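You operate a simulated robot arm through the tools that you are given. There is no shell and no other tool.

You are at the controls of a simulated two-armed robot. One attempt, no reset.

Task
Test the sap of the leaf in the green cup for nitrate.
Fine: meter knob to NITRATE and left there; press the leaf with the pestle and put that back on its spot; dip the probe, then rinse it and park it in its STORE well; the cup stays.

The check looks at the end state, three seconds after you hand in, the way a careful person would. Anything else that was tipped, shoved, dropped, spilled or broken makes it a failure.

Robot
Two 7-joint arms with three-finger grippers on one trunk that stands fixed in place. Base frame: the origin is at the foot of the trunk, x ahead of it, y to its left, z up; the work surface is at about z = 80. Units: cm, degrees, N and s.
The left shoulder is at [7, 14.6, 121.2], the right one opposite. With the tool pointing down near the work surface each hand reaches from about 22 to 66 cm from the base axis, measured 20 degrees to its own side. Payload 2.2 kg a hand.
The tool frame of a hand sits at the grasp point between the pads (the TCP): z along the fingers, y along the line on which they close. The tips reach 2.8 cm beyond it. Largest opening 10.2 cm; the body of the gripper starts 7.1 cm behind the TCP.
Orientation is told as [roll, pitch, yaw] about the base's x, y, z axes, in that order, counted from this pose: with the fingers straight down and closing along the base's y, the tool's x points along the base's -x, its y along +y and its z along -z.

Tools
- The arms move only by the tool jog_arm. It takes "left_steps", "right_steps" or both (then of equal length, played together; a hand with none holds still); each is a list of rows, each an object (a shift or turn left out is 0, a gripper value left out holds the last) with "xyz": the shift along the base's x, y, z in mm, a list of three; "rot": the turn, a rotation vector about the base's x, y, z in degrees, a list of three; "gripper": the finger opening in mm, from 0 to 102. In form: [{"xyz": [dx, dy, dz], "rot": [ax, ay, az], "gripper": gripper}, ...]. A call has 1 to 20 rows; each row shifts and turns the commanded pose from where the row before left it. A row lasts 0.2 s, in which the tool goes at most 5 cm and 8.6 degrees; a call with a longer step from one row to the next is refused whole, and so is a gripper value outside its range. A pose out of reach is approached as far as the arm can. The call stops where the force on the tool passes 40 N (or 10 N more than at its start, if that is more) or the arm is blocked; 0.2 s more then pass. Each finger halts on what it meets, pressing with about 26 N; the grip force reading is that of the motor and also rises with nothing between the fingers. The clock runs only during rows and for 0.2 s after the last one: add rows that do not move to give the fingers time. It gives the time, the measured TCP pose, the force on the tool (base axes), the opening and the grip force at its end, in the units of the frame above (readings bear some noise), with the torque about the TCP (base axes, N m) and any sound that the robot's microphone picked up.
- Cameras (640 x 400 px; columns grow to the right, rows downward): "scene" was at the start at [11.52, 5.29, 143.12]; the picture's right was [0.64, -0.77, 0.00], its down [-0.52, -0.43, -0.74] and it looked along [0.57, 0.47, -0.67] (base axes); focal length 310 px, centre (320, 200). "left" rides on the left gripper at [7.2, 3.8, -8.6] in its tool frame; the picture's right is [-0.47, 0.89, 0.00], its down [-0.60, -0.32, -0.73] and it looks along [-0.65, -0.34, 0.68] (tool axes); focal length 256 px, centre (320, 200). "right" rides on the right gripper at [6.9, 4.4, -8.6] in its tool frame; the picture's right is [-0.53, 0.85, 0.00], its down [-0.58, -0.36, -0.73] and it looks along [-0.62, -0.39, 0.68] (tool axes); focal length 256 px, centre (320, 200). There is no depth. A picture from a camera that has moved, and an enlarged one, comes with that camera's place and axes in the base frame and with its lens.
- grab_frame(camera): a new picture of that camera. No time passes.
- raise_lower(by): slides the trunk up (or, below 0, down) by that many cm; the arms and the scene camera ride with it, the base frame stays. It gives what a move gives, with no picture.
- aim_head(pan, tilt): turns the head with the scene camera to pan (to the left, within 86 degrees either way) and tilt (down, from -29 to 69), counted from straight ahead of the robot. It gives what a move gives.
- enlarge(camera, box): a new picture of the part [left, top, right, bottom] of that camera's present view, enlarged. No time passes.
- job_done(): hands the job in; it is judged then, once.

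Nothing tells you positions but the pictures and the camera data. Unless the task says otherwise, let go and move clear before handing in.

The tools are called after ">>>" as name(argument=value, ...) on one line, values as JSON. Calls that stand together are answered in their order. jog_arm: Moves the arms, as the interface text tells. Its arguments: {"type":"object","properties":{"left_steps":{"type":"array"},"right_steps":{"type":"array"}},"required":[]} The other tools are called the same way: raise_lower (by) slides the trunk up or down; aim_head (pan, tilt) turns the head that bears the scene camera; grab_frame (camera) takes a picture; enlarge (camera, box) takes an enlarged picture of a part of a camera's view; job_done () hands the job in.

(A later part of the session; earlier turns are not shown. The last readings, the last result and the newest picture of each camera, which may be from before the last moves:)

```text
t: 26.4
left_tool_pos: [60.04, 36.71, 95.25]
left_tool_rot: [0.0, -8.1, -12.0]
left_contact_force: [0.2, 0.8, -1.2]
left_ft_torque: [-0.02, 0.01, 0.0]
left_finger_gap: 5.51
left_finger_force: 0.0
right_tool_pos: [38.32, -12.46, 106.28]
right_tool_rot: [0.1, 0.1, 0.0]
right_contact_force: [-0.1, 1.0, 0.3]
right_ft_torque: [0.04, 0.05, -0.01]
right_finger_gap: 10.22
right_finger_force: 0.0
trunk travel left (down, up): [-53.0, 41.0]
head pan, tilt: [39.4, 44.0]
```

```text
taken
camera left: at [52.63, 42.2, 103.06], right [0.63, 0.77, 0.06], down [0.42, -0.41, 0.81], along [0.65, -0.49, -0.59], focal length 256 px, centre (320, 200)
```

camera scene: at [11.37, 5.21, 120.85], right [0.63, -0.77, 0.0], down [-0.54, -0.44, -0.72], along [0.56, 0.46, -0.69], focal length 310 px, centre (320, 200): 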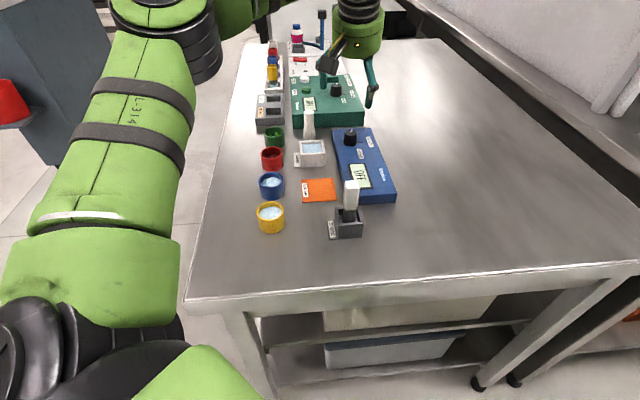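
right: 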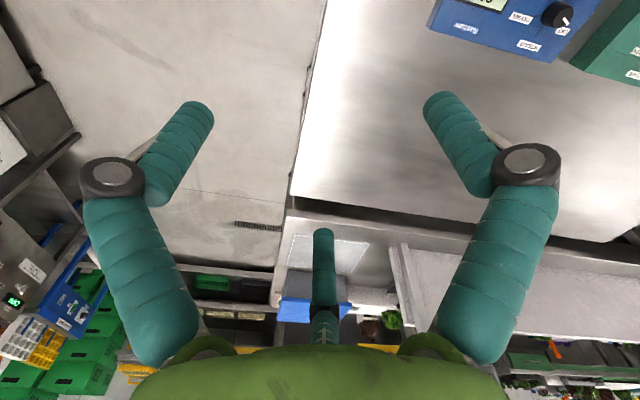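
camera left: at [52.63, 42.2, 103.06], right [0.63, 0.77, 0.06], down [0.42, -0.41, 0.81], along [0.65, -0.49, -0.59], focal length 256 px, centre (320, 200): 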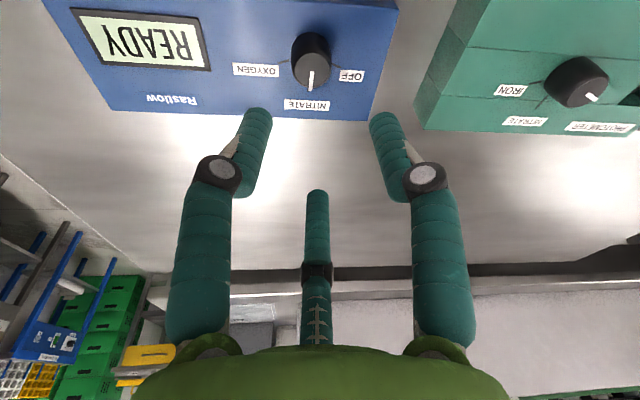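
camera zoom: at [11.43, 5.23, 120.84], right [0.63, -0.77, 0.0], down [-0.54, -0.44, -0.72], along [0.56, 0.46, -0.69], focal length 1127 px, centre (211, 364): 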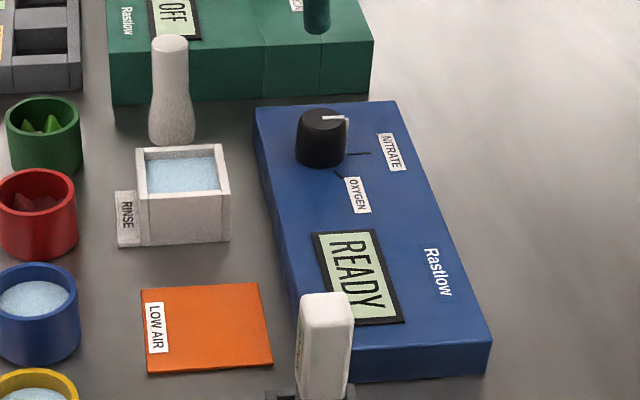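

The knob points to NITRATE and the meter says READY. Next is the pestle near (58.2, 46.7), which is farther out, so I'll tilt to 20°, yaw to 32° and go above it for a close look.

>>> jog_arm(left_steps=[{"xyz": [-10, 0, 5], "rot": [-1.25, -5.87, 0]}, {"xyz": [-10, 0, 5], "rot": [-1.25, -5.87, 0]}, {"xyz": [-2, 14, 3], "rot": [0, 0, 7.33]}, {"xyz": [-2, 14, 3], "rot": [0, 0, 7.33]}, {"xyz": [-2, 14, 3], "rot": [0, 0, 7.33]}, {"xyz": [-2, 14, 0], "rot": [0, 0, 7.33]}, {"xyz": [0, 14, 0], "rot": [0, 0, 7.33]}, {"xyz": [0, 14, 0], "rot": [0, 0, 7.33]}, {"xyz": [0, 0, 0]}, {"xyz": [0, 0, 0]}])

>>> grab_frame(camera="left")

>>> enlarge(camera="scene", box=[240, 50, 400, 170])

```text
t: 28.6
left_tool_pos: [57.28, 45.28, 97.44]
left_tool_rot: [0.0, -20.1, 32.2]
left_contact_force: [0.3, 0.0, -0.4]
left_ft_torque: [0.0, 0.03, 0.01]
left_finger_gap: 5.5
left_finger_force: 0.1
right_tool_pos: [38.25, -12.34, 106.29]
right_tool_rot: [0.1, 0.0, 0.1]
right_contact_force: [0.8, 0.0, 0.9]
right_ft_torque: [-0.03, -0.01, 0.02]
right_finger_gap: 10.19
right_finger_force: 0.1
trunk travel left (down, up): [-53.0, 41.0]
head pan, tilt: [39.4, 44.0]
```

```text
taken
camera left: at [47.07, 43.27, 103.18], right [-0.1, 0.98, 0.16], down [0.44, -0.1, 0.89], along [0.89, 0.16, -0.42], focal length 256 px, centre (320, 200)
```

left: 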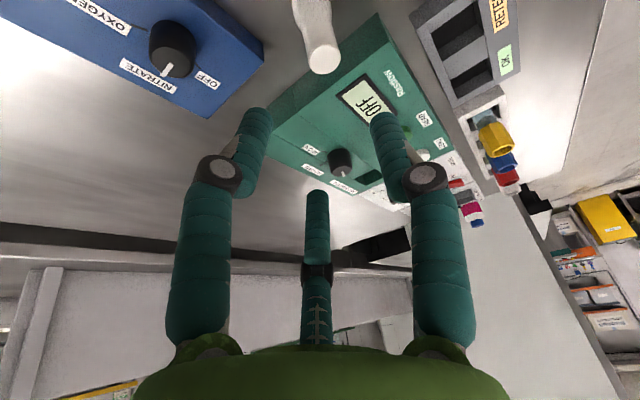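

```text
3.33 times, centred on (320, 110) of scene
camera zoom: at [11.41, 5.2, 120.85], right [0.63, -0.77, 0.0], down [-0.54, -0.44, -0.72], along [0.56, 0.46, -0.69], focal length 1033 px, centre (320, 500)
```

zoom: 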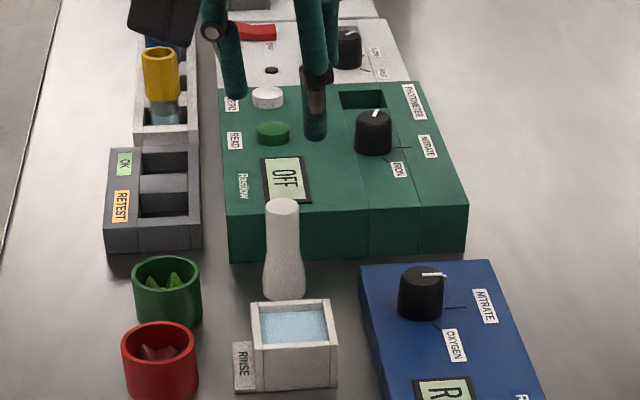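

Reach is fine here. I'll enlarge on the pestle from both cameras to fix its place.

>>> enlarge(camera="left", box=[250, 0, 410, 100])

>>> enlarge(camera="scene", box=[260, 90, 360, 150])

```text
4.00 times, centred on (330, 50) of left
camera zoom: at [47.07, 43.27, 103.18], right [-0.1, 0.98, 0.16], down [0.44, -0.1, 0.89], along [0.89, 0.16, -0.42], focal length 1024 px, centre (280, 800)
```

zoom: 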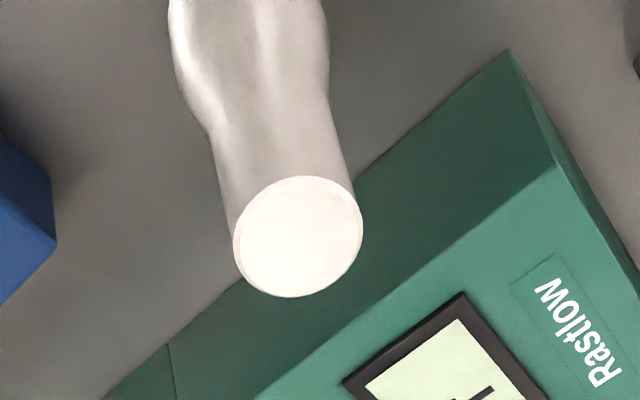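

```text
6.40 times, centred on (310, 120) of scene
camera zoom: at [11.41, 5.2, 120.85], right [0.63, -0.77, 0.0], down [-0.54, -0.44, -0.72], along [0.56, 0.46, -0.69], focal length 1983 px, centre (384, 712)
```

zoom: 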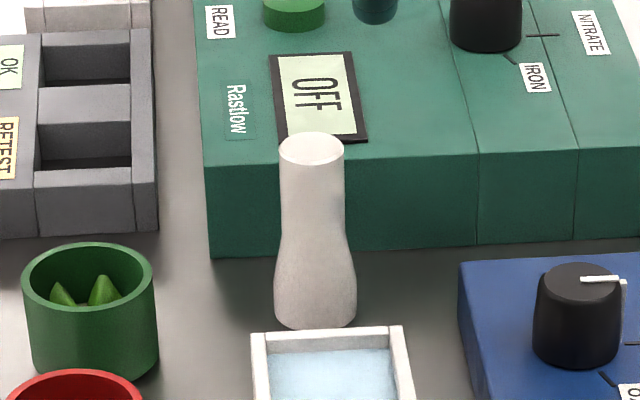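

The pestle's axis comes out near (58.95, 47.45) with its top at z ≈ 86.9 and a straight neck from 83.6 up. The green cup is near (52.1, 52.4) with its rim at about 83.2. I'll move over the pestle and part way down.

>>> jog_arm(left_steps=[{"xyz": [7, 10, 0]}, {"xyz": [7, 10, 0]}, {"xyz": [0, 0, -20]}, {"xyz": [0, 0, -20]}, {"xyz": [0, 0, 0]}, {"xyz": [0, 0, 0]}])

>>> grab_frame(camera="left")

>>> enlarge(camera="scene", box=[260, 70, 380, 150])

```text
t: 29.9
left_tool_pos: [58.53, 47.3, 93.32]
left_tool_rot: [0.1, -20.0, 32.2]
left_contact_force: [-0.1, 0.2, -0.1]
left_ft_torque: [-0.01, 0.01, -0.03]
left_finger_gap: 5.52
left_finger_force: 0.1
right_tool_pos: [38.25, -12.42, 106.37]
right_tool_rot: [0.2, 0.1, 0.1]
right_contact_force: [-1.1, -0.1, 0.6]
right_ft_torque: [0.03, 0.0, 0.01]
right_finger_gap: 10.2
right_finger_force: 0.0
trunk travel left (down, up): [-53.0, 41.0]
head pan, tilt: [39.4, 44.0]
```

```text
taken
camera left: at [48.27, 45.31, 99.04], right [-0.1, 0.98, 0.16], down [0.44, -0.1, 0.89], along [0.89, 0.16, -0.42], focal length 256 px, centre (320, 200)
```

left: 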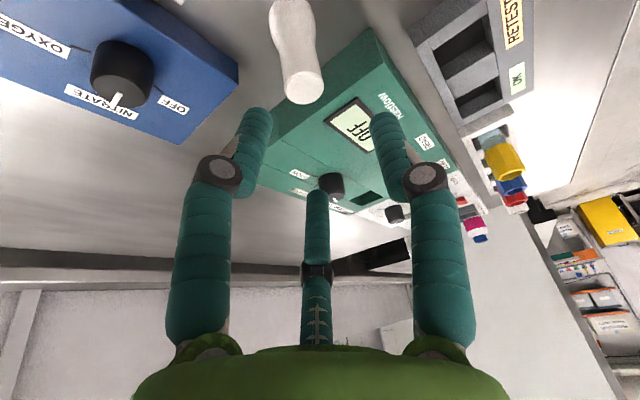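

```text
5.00 times, centred on (320, 110) of scene
camera zoom: at [11.42, 5.22, 120.84], right [0.63, -0.77, 0.0], down [-0.54, -0.44, -0.72], along [0.56, 0.46, -0.69], focal length 1550 px, centre (320, 650)
```

zoom: 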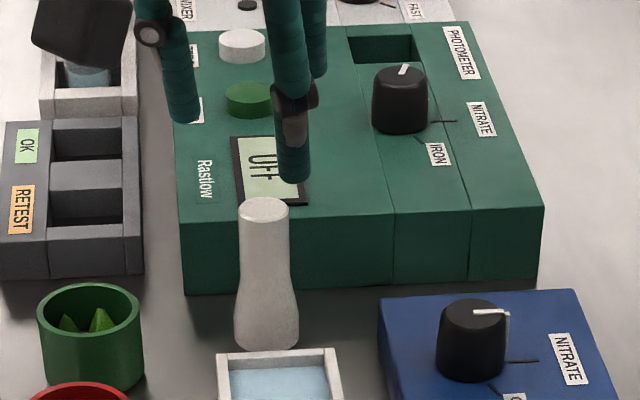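

The pestle is aligned to within about 1 mm. I'm lowering around it to z ≈ 86.4.

>>> jog_arm(left_steps=[{"xyz": [0.5, -0.7, -18]}, {"xyz": [0, 0, -18]}, {"xyz": [0, 0, -18]}, {"xyz": [0, 0, -15]}, {"xyz": [0, 0, 0]}, {"xyz": [0, 0, 0]}])

>>> grab_frame(camera="left")

>>> enlarge(camera="scene", box=[260, 70, 380, 150])

```text
t: 31.4
left_tool_pos: [58.65, 47.15, 86.47]
left_tool_rot: [0.1, -20.0, 32.1]
left_contact_force: [0.9, 0.4, 0.4]
left_ft_torque: [-0.02, 0.02, -0.03]
left_finger_gap: 5.51
left_finger_force: 0.0
right_tool_pos: [38.3, -12.43, 106.36]
right_tool_rot: [0.1, 0.0, -0.1]
right_contact_force: [-0.4, 0.8, -0.3]
right_ft_torque: [0.02, 0.01, -0.02]
right_finger_gap: 10.23
right_finger_force: 0.1
trunk travel left (down, up): [-53.0, 41.0]
head pan, tilt: [39.4, 44.0]
```

```text
taken
camera left: at [48.41, 45.28, 92.18], right [-0.1, 0.98, 0.16], down [0.44, -0.1, 0.89], along [0.89, 0.16, -0.42], focal length 256 px, centre (320, 200)
```

left: 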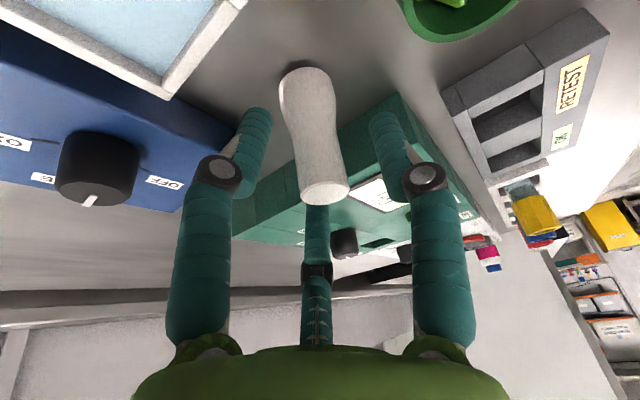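

```text
5.00 times, centred on (320, 110) of scene
camera zoom: at [11.41, 5.21, 120.84], right [0.63, -0.77, 0.0], down [-0.54, -0.44, -0.72], along [0.56, 0.46, -0.69], focal length 1550 px, centre (320, 650)
```

zoom: 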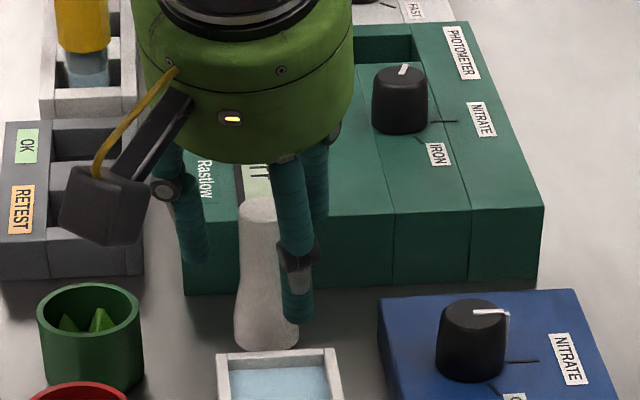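

The pestle stands centred between the fingers. I'm closing on its neck.

>>> jog_arm(left_steps=[{"gripper": 35}, {"gripper": 10}, {"xyz": [0, 0, 0]}, {"xyz": [0, 0, 0]}])

>>> grab_frame(camera="left")

>>> enlarge(camera="scene", box=[260, 70, 380, 150])

```text
t: 32.4
left_tool_pos: [58.65, 47.15, 86.54]
left_tool_rot: [0.0, -20.1, 32.1]
left_contact_force: [-1.1, 0.0, 2.0]
left_ft_torque: [-0.04, 0.02, -0.01]
left_finger_gap: 2.64
left_finger_force: 26.0
right_tool_pos: [38.08, -12.55, 106.35]
right_tool_rot: [0.1, 0.0, 0.0]
right_contact_force: [0.5, -1.3, 0.6]
right_ft_torque: [0.02, -0.03, -0.01]
right_finger_gap: 10.2
right_finger_force: 0.1
trunk travel left (down, up): [-53.0, 41.0]
head pan, tilt: [39.4, 44.0]
```

```text
taken
camera left: at [48.4, 45.24, 92.25], right [-0.1, 0.98, 0.16], down [0.44, -0.1, 0.89], along [0.89, 0.16, -0.42], focal length 256 px, centre (320, 200)
```

left: 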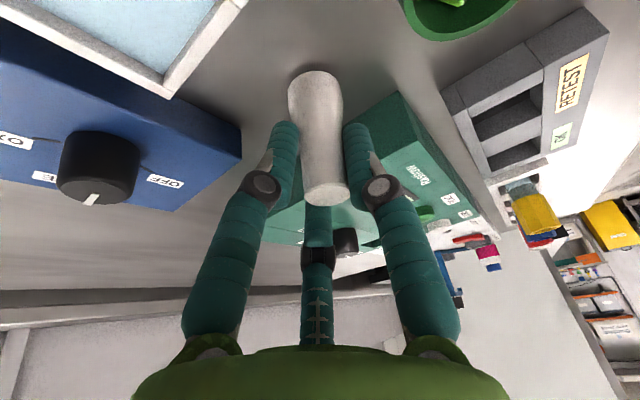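

```text
5.00 times, centred on (320, 110) of scene
camera zoom: at [11.37, 5.18, 120.85], right [0.63, -0.77, 0.0], down [-0.54, -0.44, -0.72], along [0.56, 0.46, -0.69], focal length 1550 px, centre (320, 650)
```

zoom: 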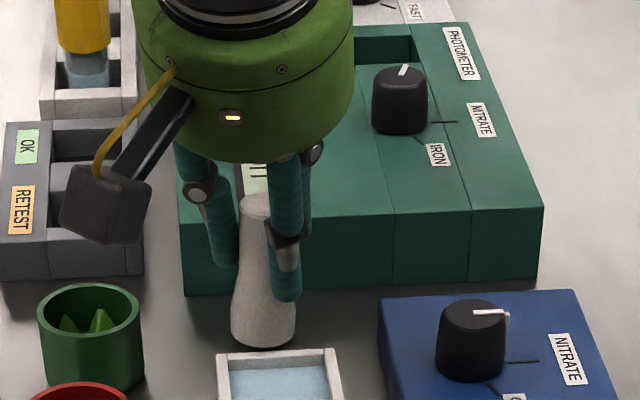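

Grip holds at 2.64 cm with 26 N. I'm lifting the pestle straight up 7 cm.

>>> jog_arm(left_steps=[{"xyz": [0, 0, 10]}, {"xyz": [0, 0, 20]}, {"xyz": [0, 0, 20]}, {"xyz": [0, 0, 20]}, {"xyz": [0, 0, 0]}])

>>> grab_frame(camera="left")

>>> enlarge(camera="scene", box=[250, 50, 370, 150])

```text
t: 33.5
left_tool_pos: [58.82, 47.25, 93.61]
left_tool_rot: [0.0, -19.9, 32.0]
left_contact_force: [0.0, 1.1, -2.0]
left_ft_torque: [0.02, 0.02, -0.01]
left_finger_gap: 2.65
left_finger_force: 25.5
right_tool_pos: [38.26, -12.5, 106.37]
right_tool_rot: [0.1, 0.0, 0.0]
right_contact_force: [0.3, 0.4, 1.1]
right_ft_torque: [0.02, 0.01, 0.02]
right_finger_gap: 10.2
right_finger_force: 0.1
trunk travel left (down, up): [-53.0, 41.0]
head pan, tilt: [39.4, 44.0]
```

```text
taken
camera left: at [48.56, 45.39, 99.37], right [-0.1, 0.98, 0.16], down [0.44, -0.1, 0.89], along [0.89, 0.16, -0.42], focal length 256 px, centre (320, 200)
```

left: 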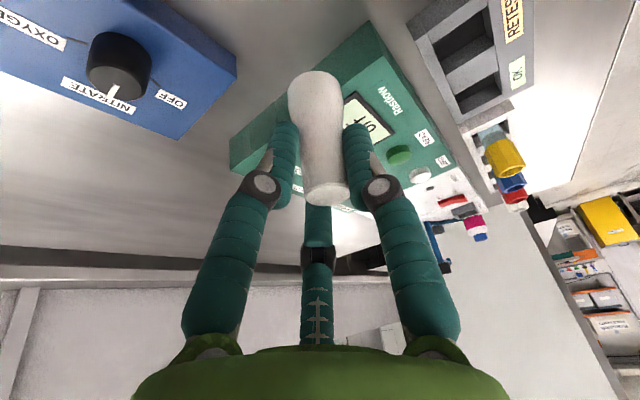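

```text
4.00 times, centred on (310, 100) of scene
camera zoom: at [11.44, 5.24, 120.84], right [0.63, -0.77, 0.0], down [-0.54, -0.44, -0.72], along [0.56, 0.46, -0.69], focal length 1240 px, centre (360, 600)
```

zoom: 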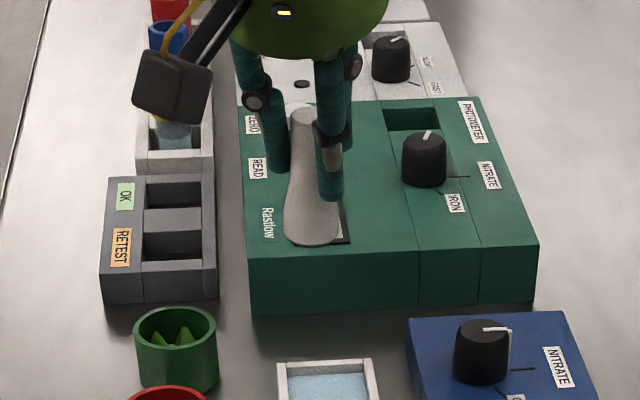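

The pestle is held upright. I'm moving it over the green cup at height and will look before lowering.

>>> jog_arm(left_steps=[{"xyz": [-18, 12.3, 0]}, {"xyz": [-18, 12.3, 0]}, {"xyz": [-18, 12.3, 0]}, {"xyz": [-17, 12.3, 0]}, {"xyz": [0, 0, 0]}, {"xyz": [0, 0, 0]}])

>>> grab_frame(camera="left")

>>> enlarge(camera="scene", box=[220, 70, 340, 170])

```text
t: 35.0
left_tool_pos: [51.76, 52.27, 93.54]
left_tool_rot: [-0.1, -20.0, 32.1]
left_contact_force: [0.7, 0.3, -0.2]
left_ft_torque: [-0.09, 0.0, -0.02]
left_finger_gap: 2.65
left_finger_force: 25.8
right_tool_pos: [38.28, -12.31, 106.44]
right_tool_rot: [0.2, 0.0, 0.0]
right_contact_force: [-0.6, 0.3, 0.2]
right_ft_torque: [-0.02, -0.02, -0.01]
right_finger_gap: 10.21
right_finger_force: 0.0
trunk travel left (down, up): [-53.0, 41.0]
head pan, tilt: [39.4, 44.0]
```

```text
taken
camera left: at [41.44, 50.34, 99.24], right [-0.1, 0.98, 0.16], down [0.44, -0.1, 0.89], along [0.89, 0.16, -0.42], focal length 256 px, centre (320, 200)
```

left: 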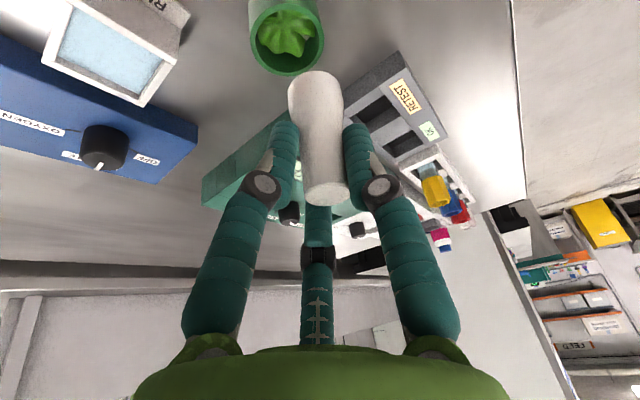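

```text
4.00 times, centred on (280, 120) of scene
camera zoom: at [11.39, 5.24, 120.85], right [0.63, -0.77, 0.0], down [-0.54, -0.44, -0.72], along [0.56, 0.46, -0.69], focal length 1240 px, centre (480, 520)
```

zoom: 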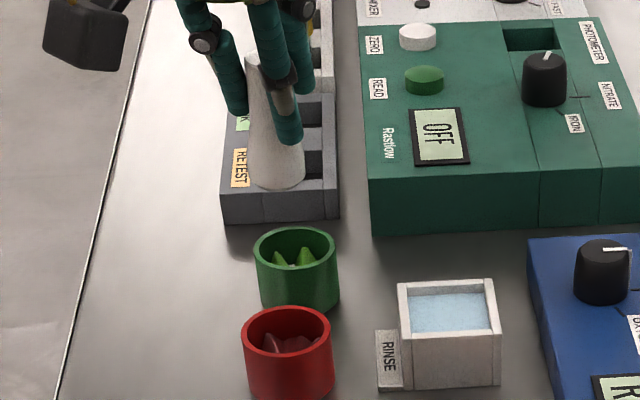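

>>> enlarge(camera="left", box=[230, 0, 390, 100])

>>> enlarge(camera="scene", box=[270, 80, 320, 155])

```text
4.00 times, centred on (310, 50) of left
camera zoom: at [41.44, 50.34, 99.24], right [-0.1, 0.98, 0.16], down [0.44, -0.1, 0.89], along [0.89, 0.16, -0.42], focal length 1024 px, centre (360, 800)
```

zoom: 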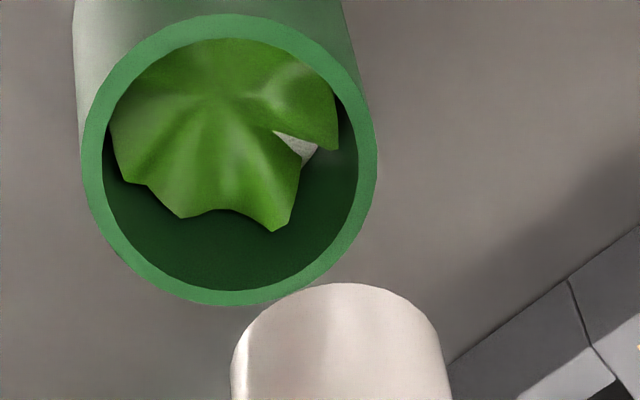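

```text
5.33 times, centred on (295, 118) of scene
camera zoom: at [11.39, 5.24, 120.85], right [0.63, -0.77, 0.0], down [-0.54, -0.44, -0.72], along [0.56, 0.46, -0.69], focal length 1653 px, centre (453, 640)
```

zoom: 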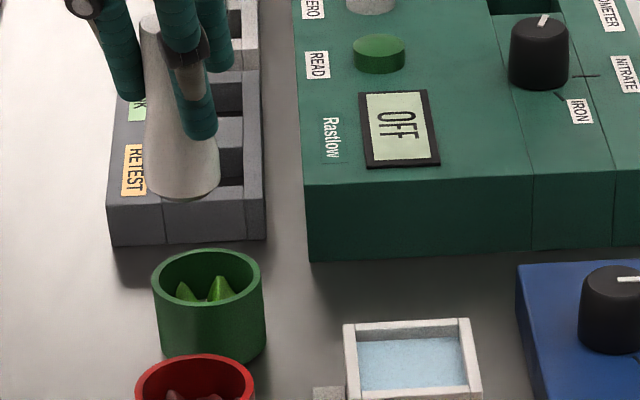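

The cup centre comes out at (51.75, 51.9), rim z ≈ 83.3, inner radius ≈ 2.0. The pestle tip (radius 1.5) hangs about (0.5, 1.3) cm off it, so I'll correct for that and go down to just above the rim.

>>> jog_arm(left_steps=[{"xyz": [-2.7, -6.5, 0]}, {"xyz": [-2.6, -6.5, 0]}, {"xyz": [0, 0, -15]}, {"xyz": [0, 0, -12]}, {"xyz": [0, 0, 0]}, {"xyz": [0, 0, 0]}])

>>> enlarge(camera="left", box=[230, 0, 390, 100])

>>> enlarge(camera="scene", box=[255, 90, 305, 145])

```text
t: 36.4
left_tool_pos: [51.07, 50.73, 90.85]
left_tool_rot: [0.0, -19.9, 32.0]
left_contact_force: [-0.4, -0.5, -0.2]
left_ft_torque: [-0.02, 0.02, 0.02]
left_finger_gap: 2.64
left_finger_force: 26.7
right_tool_pos: [38.29, -12.4, 106.38]
right_tool_rot: [0.1, 0.0, 0.1]
right_contact_force: [-0.3, -0.5, 0.4]
right_ft_torque: [-0.05, 0.01, 0.02]
right_finger_gap: 10.19
right_finger_force: 0.1
trunk travel left (down, up): [-53.0, 41.0]
head pan, tilt: [39.4, 44.0]
```

```text
4.00 times, centred on (310, 50) of left
camera zoom: at [40.85, 48.83, 96.62], right [-0.1, 0.98, 0.16], down [0.44, -0.1, 0.89], along [0.89, 0.16, -0.42], focal length 1024 px, centre (360, 800)
```

zoom: 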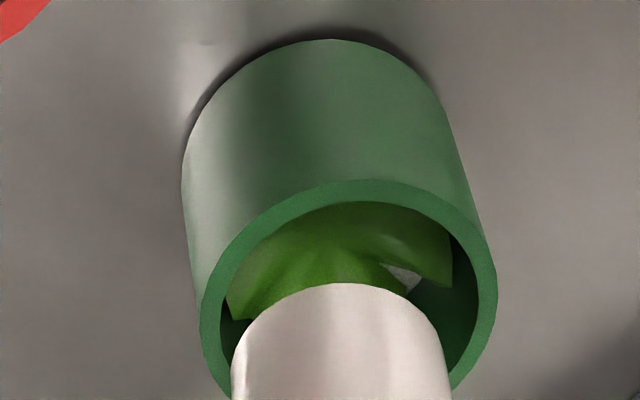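

```text
7.27 times, centred on (280, 118) of scene
camera zoom: at [11.43, 5.22, 120.84], right [0.63, -0.77, 0.0], down [-0.54, -0.44, -0.72], along [0.56, 0.46, -0.69], focal length 2254 px, centre (611, 800)
```

zoom: 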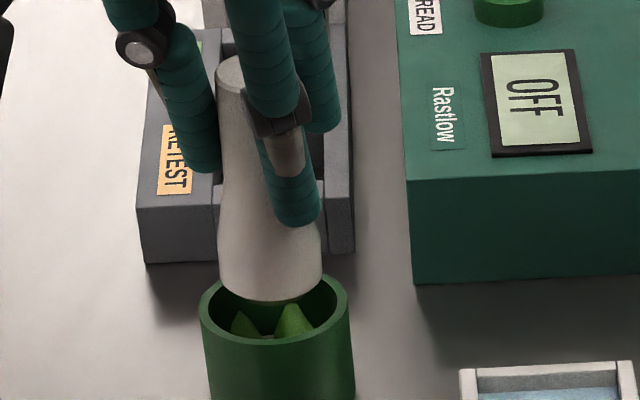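

The pestle is centred over the cup to about 1–2 mm. I'm lowering into it slowly and watching the force.

>>> jog_arm(left_steps=[{"xyz": [0.5, 1.3, -5]}, {"xyz": [0, 0, -5]}, {"xyz": [0, 0, -5]}, {"xyz": [0, 0, -4]}, {"xyz": [0, 0, 0]}])

>>> grab_frame(camera="left")

>>> enlarge(camera="scene", box=[255, 90, 305, 145])

```text
t: 37.5
left_tool_pos: [50.97, 50.46, 89.68]
left_tool_rot: [-0.2, -20.9, 32.1]
left_contact_force: [-1.1, 1.2, 33.2]
left_ft_torque: [-0.35, -0.38, -0.15]
left_finger_gap: 2.71
left_finger_force: 25.5
right_tool_pos: [37.79, -12.81, 106.47]
right_tool_rot: [0.3, -0.4, 0.0]
right_contact_force: [-0.5, -0.2, -0.7]
right_ft_torque: [-0.01, 0.01, -0.02]
right_finger_gap: 10.2
right_finger_force: 0.1
trunk travel left (down, up): [-53.0, 41.0]
head pan, tilt: [39.4, 44.0]
```

```text
taken
camera left: at [40.55, 48.58, 95.3], right [-0.1, 0.98, 0.16], down [0.42, -0.11, 0.9], along [0.9, 0.16, -0.41], focal length 256 px, centre (320, 200)
```

left: 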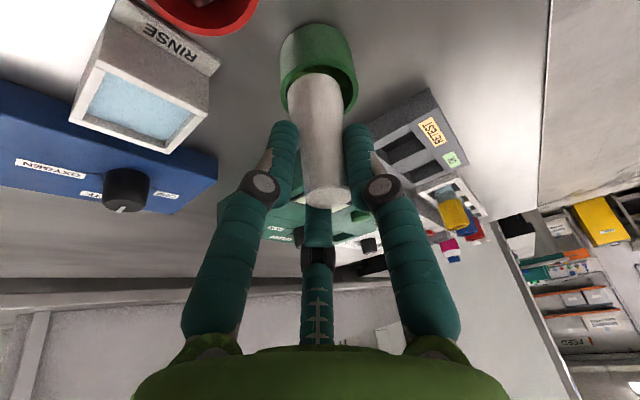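

```text
7.27 times, centred on (280, 118) of scene
camera zoom: at [10.96, 4.81, 120.94], right [0.63, -0.77, 0.0], down [-0.53, -0.44, -0.72], along [0.56, 0.46, -0.69], focal length 2254 px, centre (611, 800)
```

zoom: 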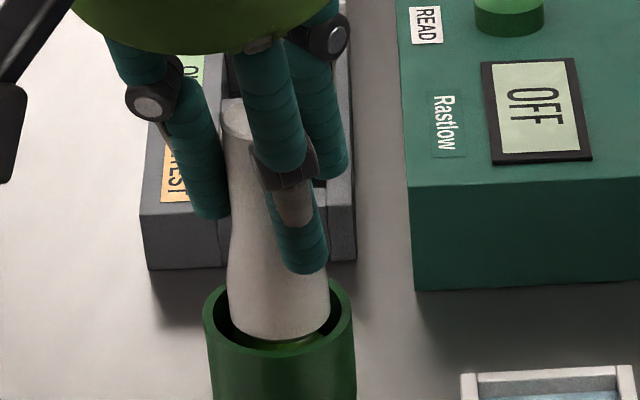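

I'm in contact with 33 N at z ≈ 89.7, the pestle just inside the cup. I'll look close to check it is on the leaf and not on the rim.

>>> enlarge(camera="left", box=[260, 10, 380, 130])

>>> enlarge(camera="scene", box=[260, 115, 310, 150])

```text
3.33 times, centred on (320, 70) of left
camera zoom: at [40.55, 48.58, 95.3], right [-0.1, 0.98, 0.16], down [0.42, -0.11, 0.9], along [0.9, 0.16, -0.41], focal length 853 px, centre (320, 633)
```

zoom: 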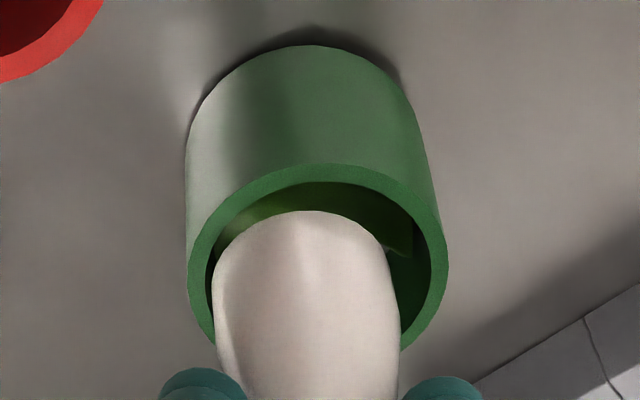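

```text
11.43 times, centred on (285, 132) of scene
camera zoom: at [10.96, 4.81, 120.94], right [0.63, -0.77, 0.0], down [-0.53, -0.44, -0.72], along [0.56, 0.46, -0.69], focal length 3542 px, centre (720, 971)
```

zoom: 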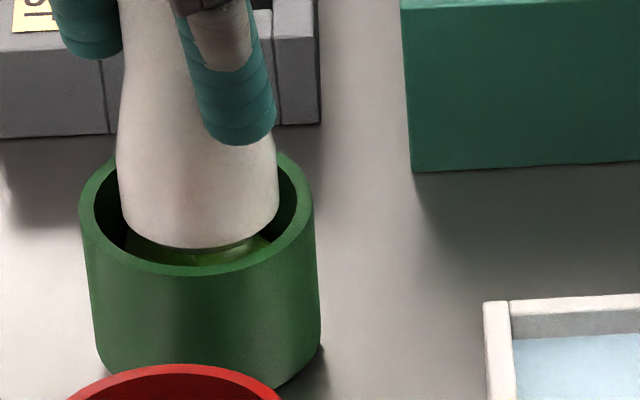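

The pestle's position relative to the rim isn't clear enough, and the trunk leans under load. I'll back off to zero force and measure again before pressing.

>>> jog_arm(left_steps=[{"xyz": [0, 0, 5]}, {"xyz": [0, 0, 7]}, {"xyz": [0, 0, 8]}, {"xyz": [0, 0, 0]}, {"xyz": [0, 0, 0]}])

>>> enlarge(camera="left", box=[240, 0, 400, 100])

>>> enlarge(camera="scene", box=[255, 95, 319, 147])

>>> grab_frame(camera="left")

```text
t: 38.8
left_tool_pos: [50.99, 50.8, 90.86]
left_tool_rot: [0.1, -20.1, 32.1]
left_contact_force: [0.4, 0.2, -1.1]
left_ft_torque: [0.01, 0.02, 0.05]
left_finger_gap: 2.69
left_finger_force: 26.2
right_tool_pos: [38.26, -12.45, 106.22]
right_tool_rot: [0.1, 0.0, -0.1]
right_contact_force: [-0.4, 0.1, 0.1]
right_ft_torque: [0.01, 0.04, 0.01]
right_finger_gap: 10.21
right_finger_force: 0.0
trunk travel left (down, up): [-53.0, 41.0]
head pan, tilt: [39.4, 44.0]
```

```text
4.00 times, centred on (320, 50) of left
camera zoom: at [40.72, 48.91, 96.6], right [-0.1, 0.98, 0.16], down [0.44, -0.1, 0.89], along [0.89, 0.16, -0.42], focal length 1024 px, centre (320, 800)
```

zoom: 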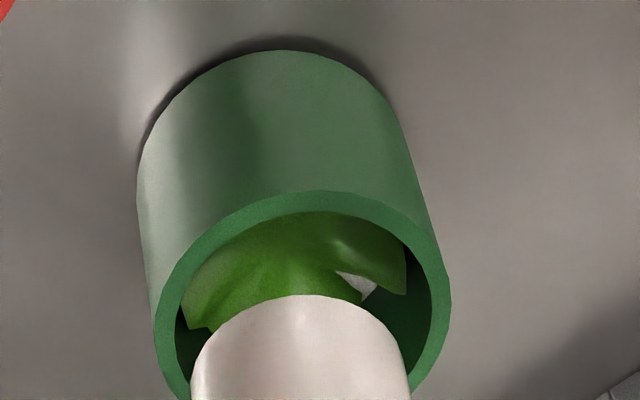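

```text
7.69 times, centred on (287, 121) of scene
camera zoom: at [11.42, 5.23, 120.84], right [0.63, -0.77, 0.0], down [-0.54, -0.44, -0.72], along [0.56, 0.46, -0.69], focal length 2384 px, centre (574, 808)
```

zoom: 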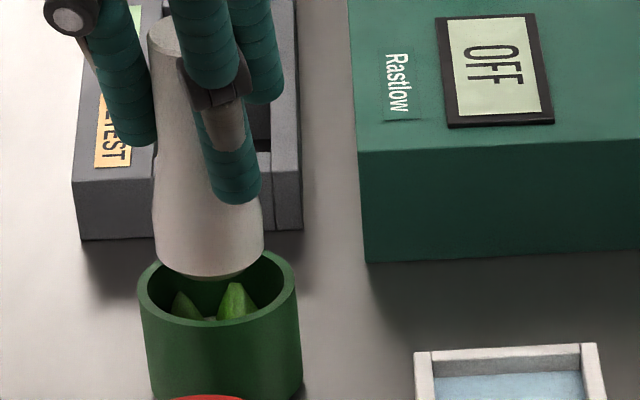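

```text
taken
camera left: at [40.72, 48.91, 96.6], right [-0.1, 0.98, 0.16], down [0.44, -0.1, 0.89], along [0.89, 0.16, -0.42], focal length 256 px, centre (320, 200)
```

left: 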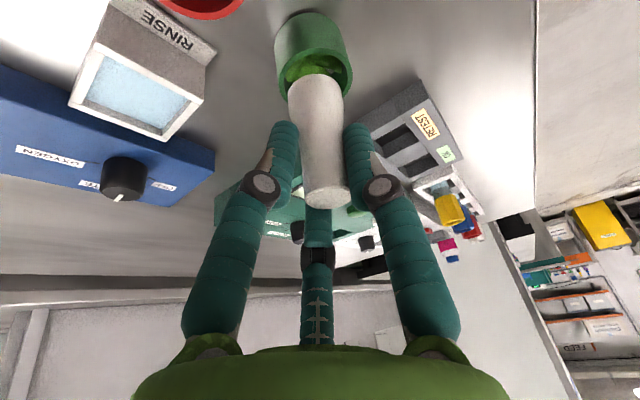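

>>> enlarge(camera="left", box=[268, 40, 364, 100])

>>> enlarge(camera="scene", box=[267, 115, 303, 140])

```text
6.67 times, centred on (316, 70) of left
camera zoom: at [40.72, 48.91, 96.6], right [-0.1, 0.98, 0.16], down [0.44, -0.1, 0.89], along [0.89, 0.16, -0.42], focal length 1707 px, centre (347, 1067)
```

zoom: 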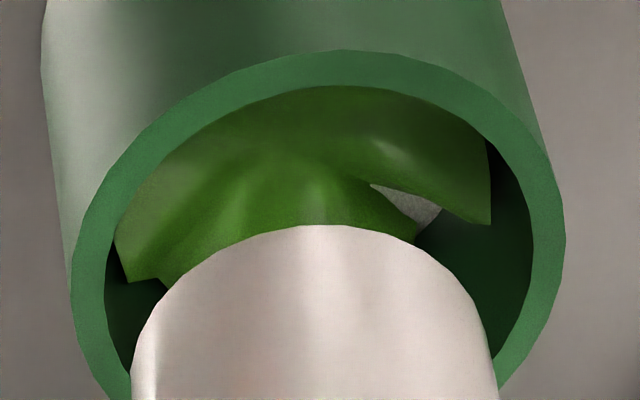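

```text
16.00 times, centred on (285, 128) of scene
camera zoom: at [11.42, 5.23, 120.84], right [0.63, -0.77, 0.0], down [-0.54, -0.44, -0.72], along [0.56, 0.46, -0.69], focal length 4958 px, centre (880, 1360)
```

zoom: 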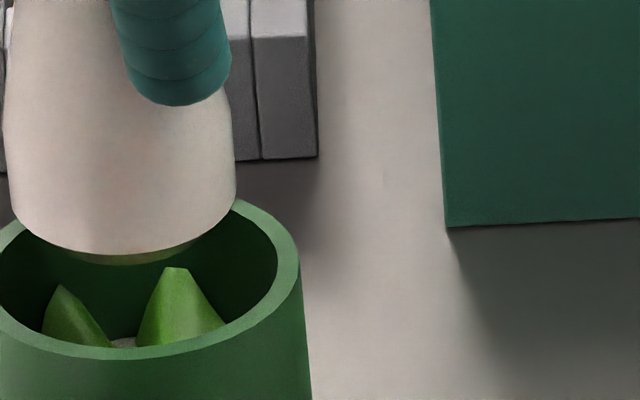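

I'll lift the pestle clear to see whether that press already changed the leaf.

>>> jog_arm(left_steps=[{"xyz": [0, 0, 15]}, {"xyz": [0, 0, 15]}, {"xyz": [0, 0, 0]}, {"xyz": [0, 0, 0]}])

>>> enlarge(camera="left", box=[240, 0, 400, 100])

>>> enlarge(camera="scene", box=[255, 95, 319, 147])

>>> grab_frame(camera="left")

```text
t: 39.8
left_tool_pos: [50.98, 50.89, 93.91]
left_tool_rot: [0.1, -20.1, 32.0]
left_contact_force: [-0.1, 0.6, -1.5]
left_ft_torque: [0.02, 0.01, 0.01]
left_finger_gap: 2.69
left_finger_force: 25.8
right_tool_pos: [38.23, -12.5, 106.4]
right_tool_rot: [0.2, 0.0, 0.0]
right_contact_force: [-0.4, 0.8, 0.4]
right_ft_torque: [0.01, 0.0, -0.03]
right_finger_gap: 10.22
right_finger_force: 0.0
trunk travel left (down, up): [-53.0, 41.0]
head pan, tilt: [39.4, 44.0]
```

```text
4.00 times, centred on (320, 50) of left
camera zoom: at [40.7, 48.97, 99.65], right [-0.1, 0.98, 0.16], down [0.44, -0.1, 0.89], along [0.89, 0.16, -0.42], focal length 1024 px, centre (320, 800)
```

zoom: 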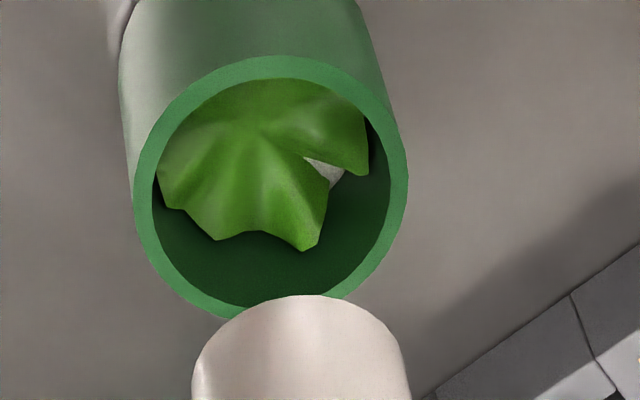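

```text
7.69 times, centred on (287, 121) of scene
camera zoom: at [11.41, 5.2, 120.85], right [0.63, -0.77, 0.0], down [-0.54, -0.44, -0.72], along [0.56, 0.46, -0.69], focal length 2384 px, centre (574, 808)
```

zoom: 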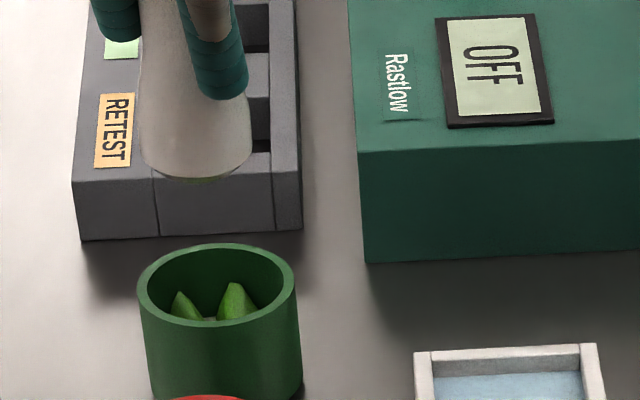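

```text
taken
camera left: at [40.7, 48.97, 99.65], right [-0.1, 0.98, 0.16], down [0.44, -0.1, 0.89], along [0.89, 0.16, -0.42], focal length 256 px, centre (320, 200)
```

left: 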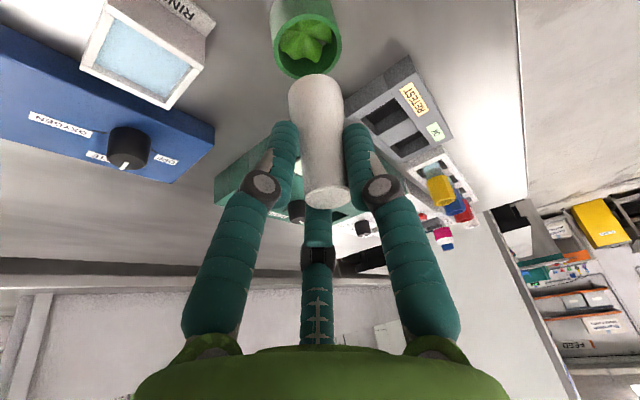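

The leaf looks unchanged, and the contact height (about 83.4) matches the rim (83.3) better than the leaf (about 82.3), so I probably caught the rim. I'll go back down to just above the rim, unloaded, and align more finely.

>>> jog_arm(left_steps=[{"xyz": [0, 0, -15]}, {"xyz": [0, 0, -15]}, {"xyz": [0, 0, -8]}, {"xyz": [0, 0, 0]}, {"xyz": [0, 0, 0]}])

>>> enlarge(camera="left", box=[260, 30, 372, 100])

>>> enlarge(camera="scene", box=[262, 105, 310, 135])

```text
t: 41.0
left_tool_pos: [51.09, 50.97, 89.96]
left_tool_rot: [0.1, -20.1, 31.9]
left_contact_force: [-0.5, 0.1, -0.8]
left_ft_torque: [0.0, 0.01, -0.01]
left_finger_gap: 2.69
left_finger_force: 26.2
right_tool_pos: [38.24, -12.3, 106.27]
right_tool_rot: [0.1, 0.0, 0.0]
right_contact_force: [0.5, -0.5, 0.1]
right_ft_torque: [0.04, 0.0, -0.02]
right_finger_gap: 10.2
right_finger_force: 0.1
trunk travel left (down, up): [-53.0, 41.0]
head pan, tilt: [39.4, 44.0]
```

```text
5.71 times, centred on (316, 65) of left
camera zoom: at [40.87, 48.97, 95.84], right [-0.1, 0.98, 0.16], down [0.44, -0.1, 0.89], along [0.89, 0.16, -0.42], focal length 1463 px, centre (343, 971)
```

zoom: 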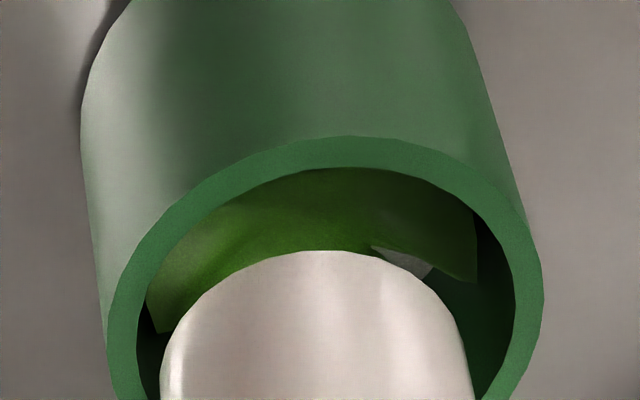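

```text
13.33 times, centred on (286, 120) of scene
camera zoom: at [11.42, 5.22, 120.84], right [0.63, -0.77, 0.0], down [-0.54, -0.44, -0.72], along [0.56, 0.46, -0.69], focal length 4132 px, centre (773, 1267)
```

zoom: 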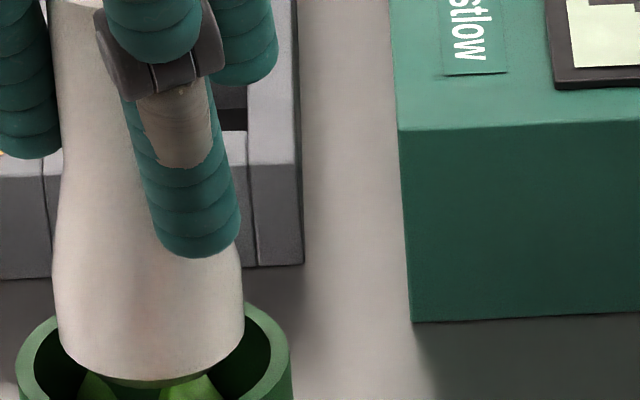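

The pestle tip is about (−2.5, −2) mm off the cup centre, and it drifted another −3 mm in y under load, so it caught the near rim. I'll shift it (+2.5, +3.5) mm and lower gently into the cup.

>>> jog_arm(left_steps=[{"xyz": [2.5, 3.2, 0]}, {"xyz": [0, 0, 0]}, {"xyz": [0, 0, -4]}, {"xyz": [0, 0, -3]}, {"xyz": [0, 0, 0]}])

>>> enlarge(camera="left", box=[260, 30, 372, 100])

>>> enlarge(camera="scene", box=[262, 105, 310, 135])

```text
t: 42.1
left_tool_pos: [51.42, 50.96, 89.42]
left_tool_rot: [-0.1, -20.0, 32.0]
left_contact_force: [0.4, -0.9, -1.2]
left_ft_torque: [-0.04, 0.04, 0.0]
left_finger_gap: 2.64
left_finger_force: 26.3
right_tool_pos: [38.28, -12.31, 106.39]
right_tool_rot: [0.1, 0.0, 0.1]
right_contact_force: [-0.8, 0.4, -0.3]
right_ft_torque: [0.0, -0.03, 0.01]
right_finger_gap: 10.21
right_finger_force: 0.0
trunk travel left (down, up): [-53.0, 41.0]
head pan, tilt: [39.4, 44.0]
```

```text
5.71 times, centred on (316, 65) of left
camera zoom: at [41.12, 49.13, 95.17], right [-0.1, 0.98, 0.16], down [0.44, -0.1, 0.89], along [0.89, 0.16, -0.42], focal length 1463 px, centre (343, 971)
```

zoom: 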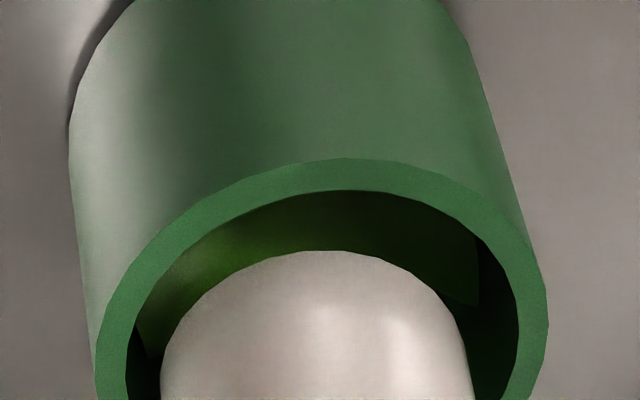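

```text
13.33 times, centred on (286, 120) of scene
camera zoom: at [11.42, 5.21, 120.84], right [0.63, -0.77, 0.0], down [-0.54, -0.44, -0.72], along [0.56, 0.46, -0.69], focal length 4132 px, centre (773, 1267)
```

zoom: 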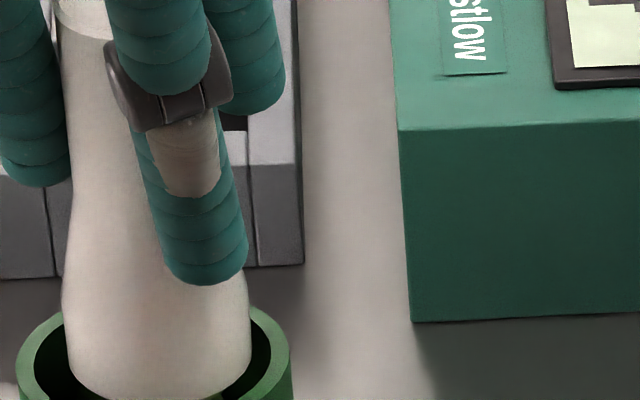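

It entered with no force and is centred in both views. I'm continuing down gently onto the leaf.

>>> jog_arm(left_steps=[{"xyz": [0, 0.5, -3]}, {"xyz": [0, 0, -3]}, {"xyz": [0, 0, 0]}])

```text
t: 43.0
left_tool_pos: [51.3, 51.04, 88.68]
left_tool_rot: [0.1, -20.0, 32.1]
left_contact_force: [-0.2, 0.6, -0.8]
left_ft_torque: [0.0, 0.01, -0.02]
left_finger_gap: 2.63
left_finger_force: 26.5
right_tool_pos: [38.16, -12.41, 106.31]
right_tool_rot: [0.1, 0.0, 0.0]
right_contact_force: [-0.2, -0.5, 0.9]
right_ft_torque: [0.04, 0.02, -0.01]
right_finger_gap: 10.22
right_finger_force: 0.0
trunk travel left (down, up): [-53.0, 41.0]
head pan, tilt: [39.4, 44.0]
```

>>> jog_arm(left_steps=[{"xyz": [0, 0, -3]}, {"xyz": [0, 0, -3]}, {"xyz": [0, 0, 0]}])

```text
t: 43.8
left_tool_pos: [51.22, 51.12, 88.25]
left_tool_rot: [0.1, -19.9, 32.2]
left_contact_force: [0.7, 0.1, -0.9]
left_ft_torque: [0.0, 0.0, 0.02]
left_finger_gap: 2.66
left_finger_force: 25.9
right_tool_pos: [38.28, -12.47, 106.29]
right_tool_rot: [0.1, -0.1, 0.0]
right_contact_force: [-0.3, -0.5, 0.7]
right_ft_torque: [0.02, -0.02, -0.01]
right_finger_gap: 10.19
right_finger_force: 0.1
trunk travel left (down, up): [-53.0, 41.0]
head pan, tilt: [39.4, 44.0]
```

>>> jog_arm(left_steps=[{"xyz": [0, 0, -3]}, {"xyz": [0, 0, -3]}, {"xyz": [0, 0, 0]}])

>>> enlarge(camera="left", box=[260, 30, 372, 100])

>>> enlarge(camera="scene", box=[262, 110, 310, 140])

```text
t: 44.5
left_tool_pos: [51.33, 51.22, 87.59]
left_tool_rot: [0.1, -20.0, 32.1]
left_contact_force: [0.4, 0.2, -1.7]
left_ft_torque: [0.0, -0.01, 0.01]
left_finger_gap: 2.69
left_finger_force: 25.6
right_tool_pos: [38.23, -12.58, 106.24]
right_tool_rot: [0.0, 0.0, 0.1]
right_contact_force: [-0.8, 0.0, -0.3]
right_ft_torque: [0.01, 0.0, -0.03]
right_finger_gap: 10.2
right_finger_force: 0.1
trunk travel left (down, up): [-53.0, 41.0]
head pan, tilt: [39.4, 44.0]
```

```text
5.71 times, centred on (316, 65) of left
camera zoom: at [41.16, 49.32, 93.33], right [-0.1, 0.98, 0.16], down [0.44, -0.1, 0.89], along [0.89, 0.16, -0.42], focal length 1463 px, centre (343, 971)
```

zoom: 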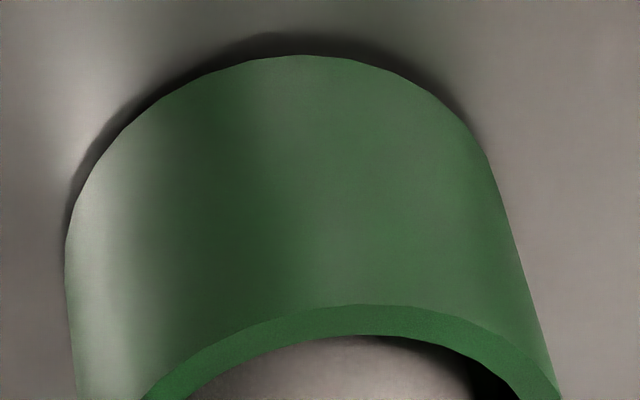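

```text
13.33 times, centred on (286, 125) of scene
camera zoom: at [11.42, 5.21, 120.84], right [0.63, -0.77, 0.0], down [-0.54, -0.44, -0.72], along [0.56, 0.46, -0.69], focal length 4132 px, centre (773, 1200)
```

zoom: 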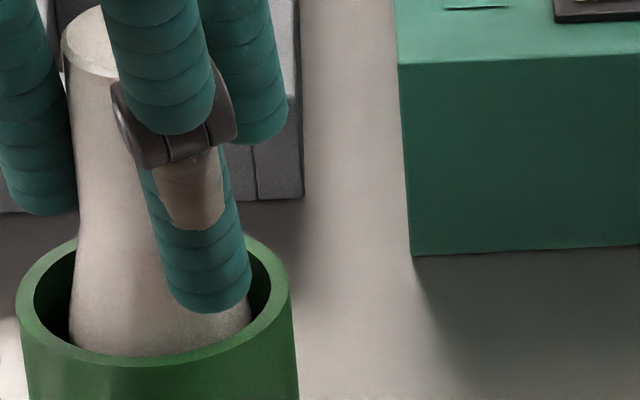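

>>> jog_arm(left_steps=[{"xyz": [0, 0, -2.5]}, {"xyz": [0, 0, -2.5]}, {"xyz": [0, 0, 0]}])

```text
t: 45.4
left_tool_pos: [51.32, 51.13, 87.53]
left_tool_rot: [-0.1, -20.3, 32.0]
left_contact_force: [1.5, 2.1, 13.6]
left_ft_torque: [0.12, -0.33, 0.0]
left_finger_gap: 2.63
left_finger_force: 25.4
right_tool_pos: [38.1, -12.57, 106.46]
right_tool_rot: [0.1, -0.1, 0.0]
right_contact_force: [-0.8, 0.6, -0.2]
right_ft_torque: [0.03, -0.01, -0.01]
right_finger_gap: 10.24
right_finger_force: 0.0
trunk travel left (down, up): [-53.0, 41.0]
head pan, tilt: [39.4, 44.0]
```

Contact with the leaf: 13.6 N well inside the cup. I'm pressing harder to about 30 N and holding a second.

>>> jog_arm(left_steps=[{"xyz": [0, 0.7, -2]}, {"xyz": [0, 0.7, -1.5]}, {"xyz": [0, 0, 0]}, {"xyz": [0, 0, 0]}, {"xyz": [0, 0, 0]}])

>>> enlarge(camera="scene", box=[262, 110, 310, 140])

```text
t: 46.5
left_tool_pos: [51.22, 51.01, 87.32]
left_tool_rot: [-0.3, -20.8, 32.1]
left_contact_force: [-1.0, 4.0, 29.4]
left_ft_torque: [-0.1, 0.66, 0.05]
left_finger_gap: 2.68
left_finger_force: 26.3
right_tool_pos: [37.9, -12.8, 106.39]
right_tool_rot: [0.2, -0.2, 0.0]
right_contact_force: [-0.2, 0.0, -0.6]
right_ft_torque: [-0.01, 0.0, 0.02]
right_finger_gap: 10.21
right_finger_force: 0.1
trunk travel left (down, up): [-53.0, 41.0]
head pan, tilt: [39.4, 44.0]
```

```text
13.33 times, centred on (286, 125) of scene
camera zoom: at [10.98, 4.88, 120.91], right [0.63, -0.77, 0.0], down [-0.53, -0.44, -0.72], along [0.56, 0.46, -0.69], focal length 4132 px, centre (773, 1200)
```

zoom: 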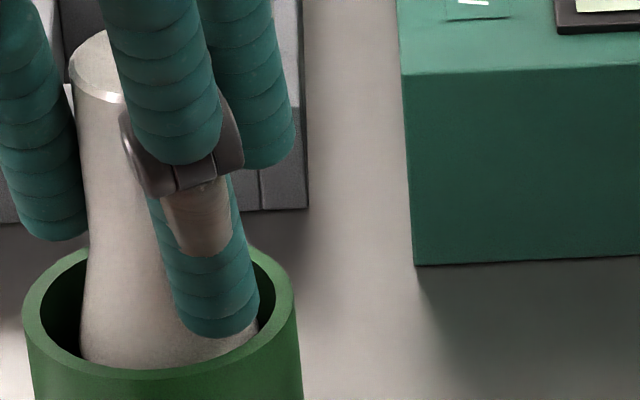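

>>> jog_arm(left_steps=[{"xyz": [0, 0, -0.5]}, {"xyz": [0, 0, 0]}, {"xyz": [0, 0, 0]}, {"xyz": [0, 0, 0]}, {"xyz": [0, 0, 0]}, {"xyz": [0, 0, 0]}])

>>> enlarge(camera="left", box=[240, 30, 400, 130])

```text
t: 48.0
left_tool_pos: [51.29, 50.98, 87.39]
left_tool_rot: [-0.1, -20.6, 32.0]
left_contact_force: [-1.9, 1.8, 25.5]
left_ft_torque: [-0.33, 0.7, 0.05]
left_finger_gap: 2.66
left_finger_force: 25.9
right_tool_pos: [37.82, -12.71, 106.47]
right_tool_rot: [0.4, -0.2, 0.0]
right_contact_force: [-0.4, 0.3, 0.0]
right_ft_torque: [0.04, -0.03, -0.01]
right_finger_gap: 10.22
right_finger_force: 0.1
trunk travel left (down, up): [-53.0, 41.0]
head pan, tilt: [39.4, 44.0]
```

```text
4.00 times, centred on (320, 80) of left
camera zoom: at [40.96, 49.09, 93.0], right [-0.1, 0.98, 0.16], down [0.43, -0.1, 0.9], along [0.9, 0.16, -0.41], focal length 1024 px, centre (320, 680)
```

zoom: 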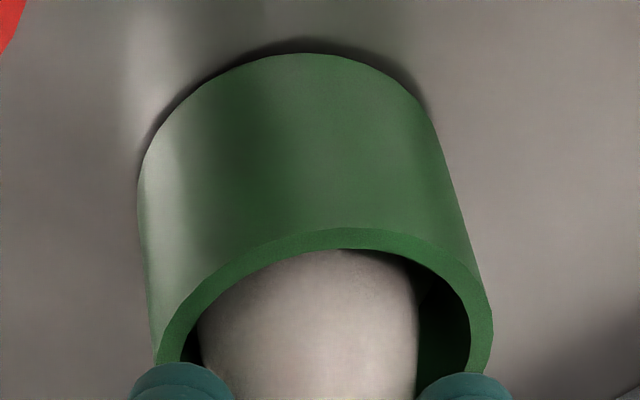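

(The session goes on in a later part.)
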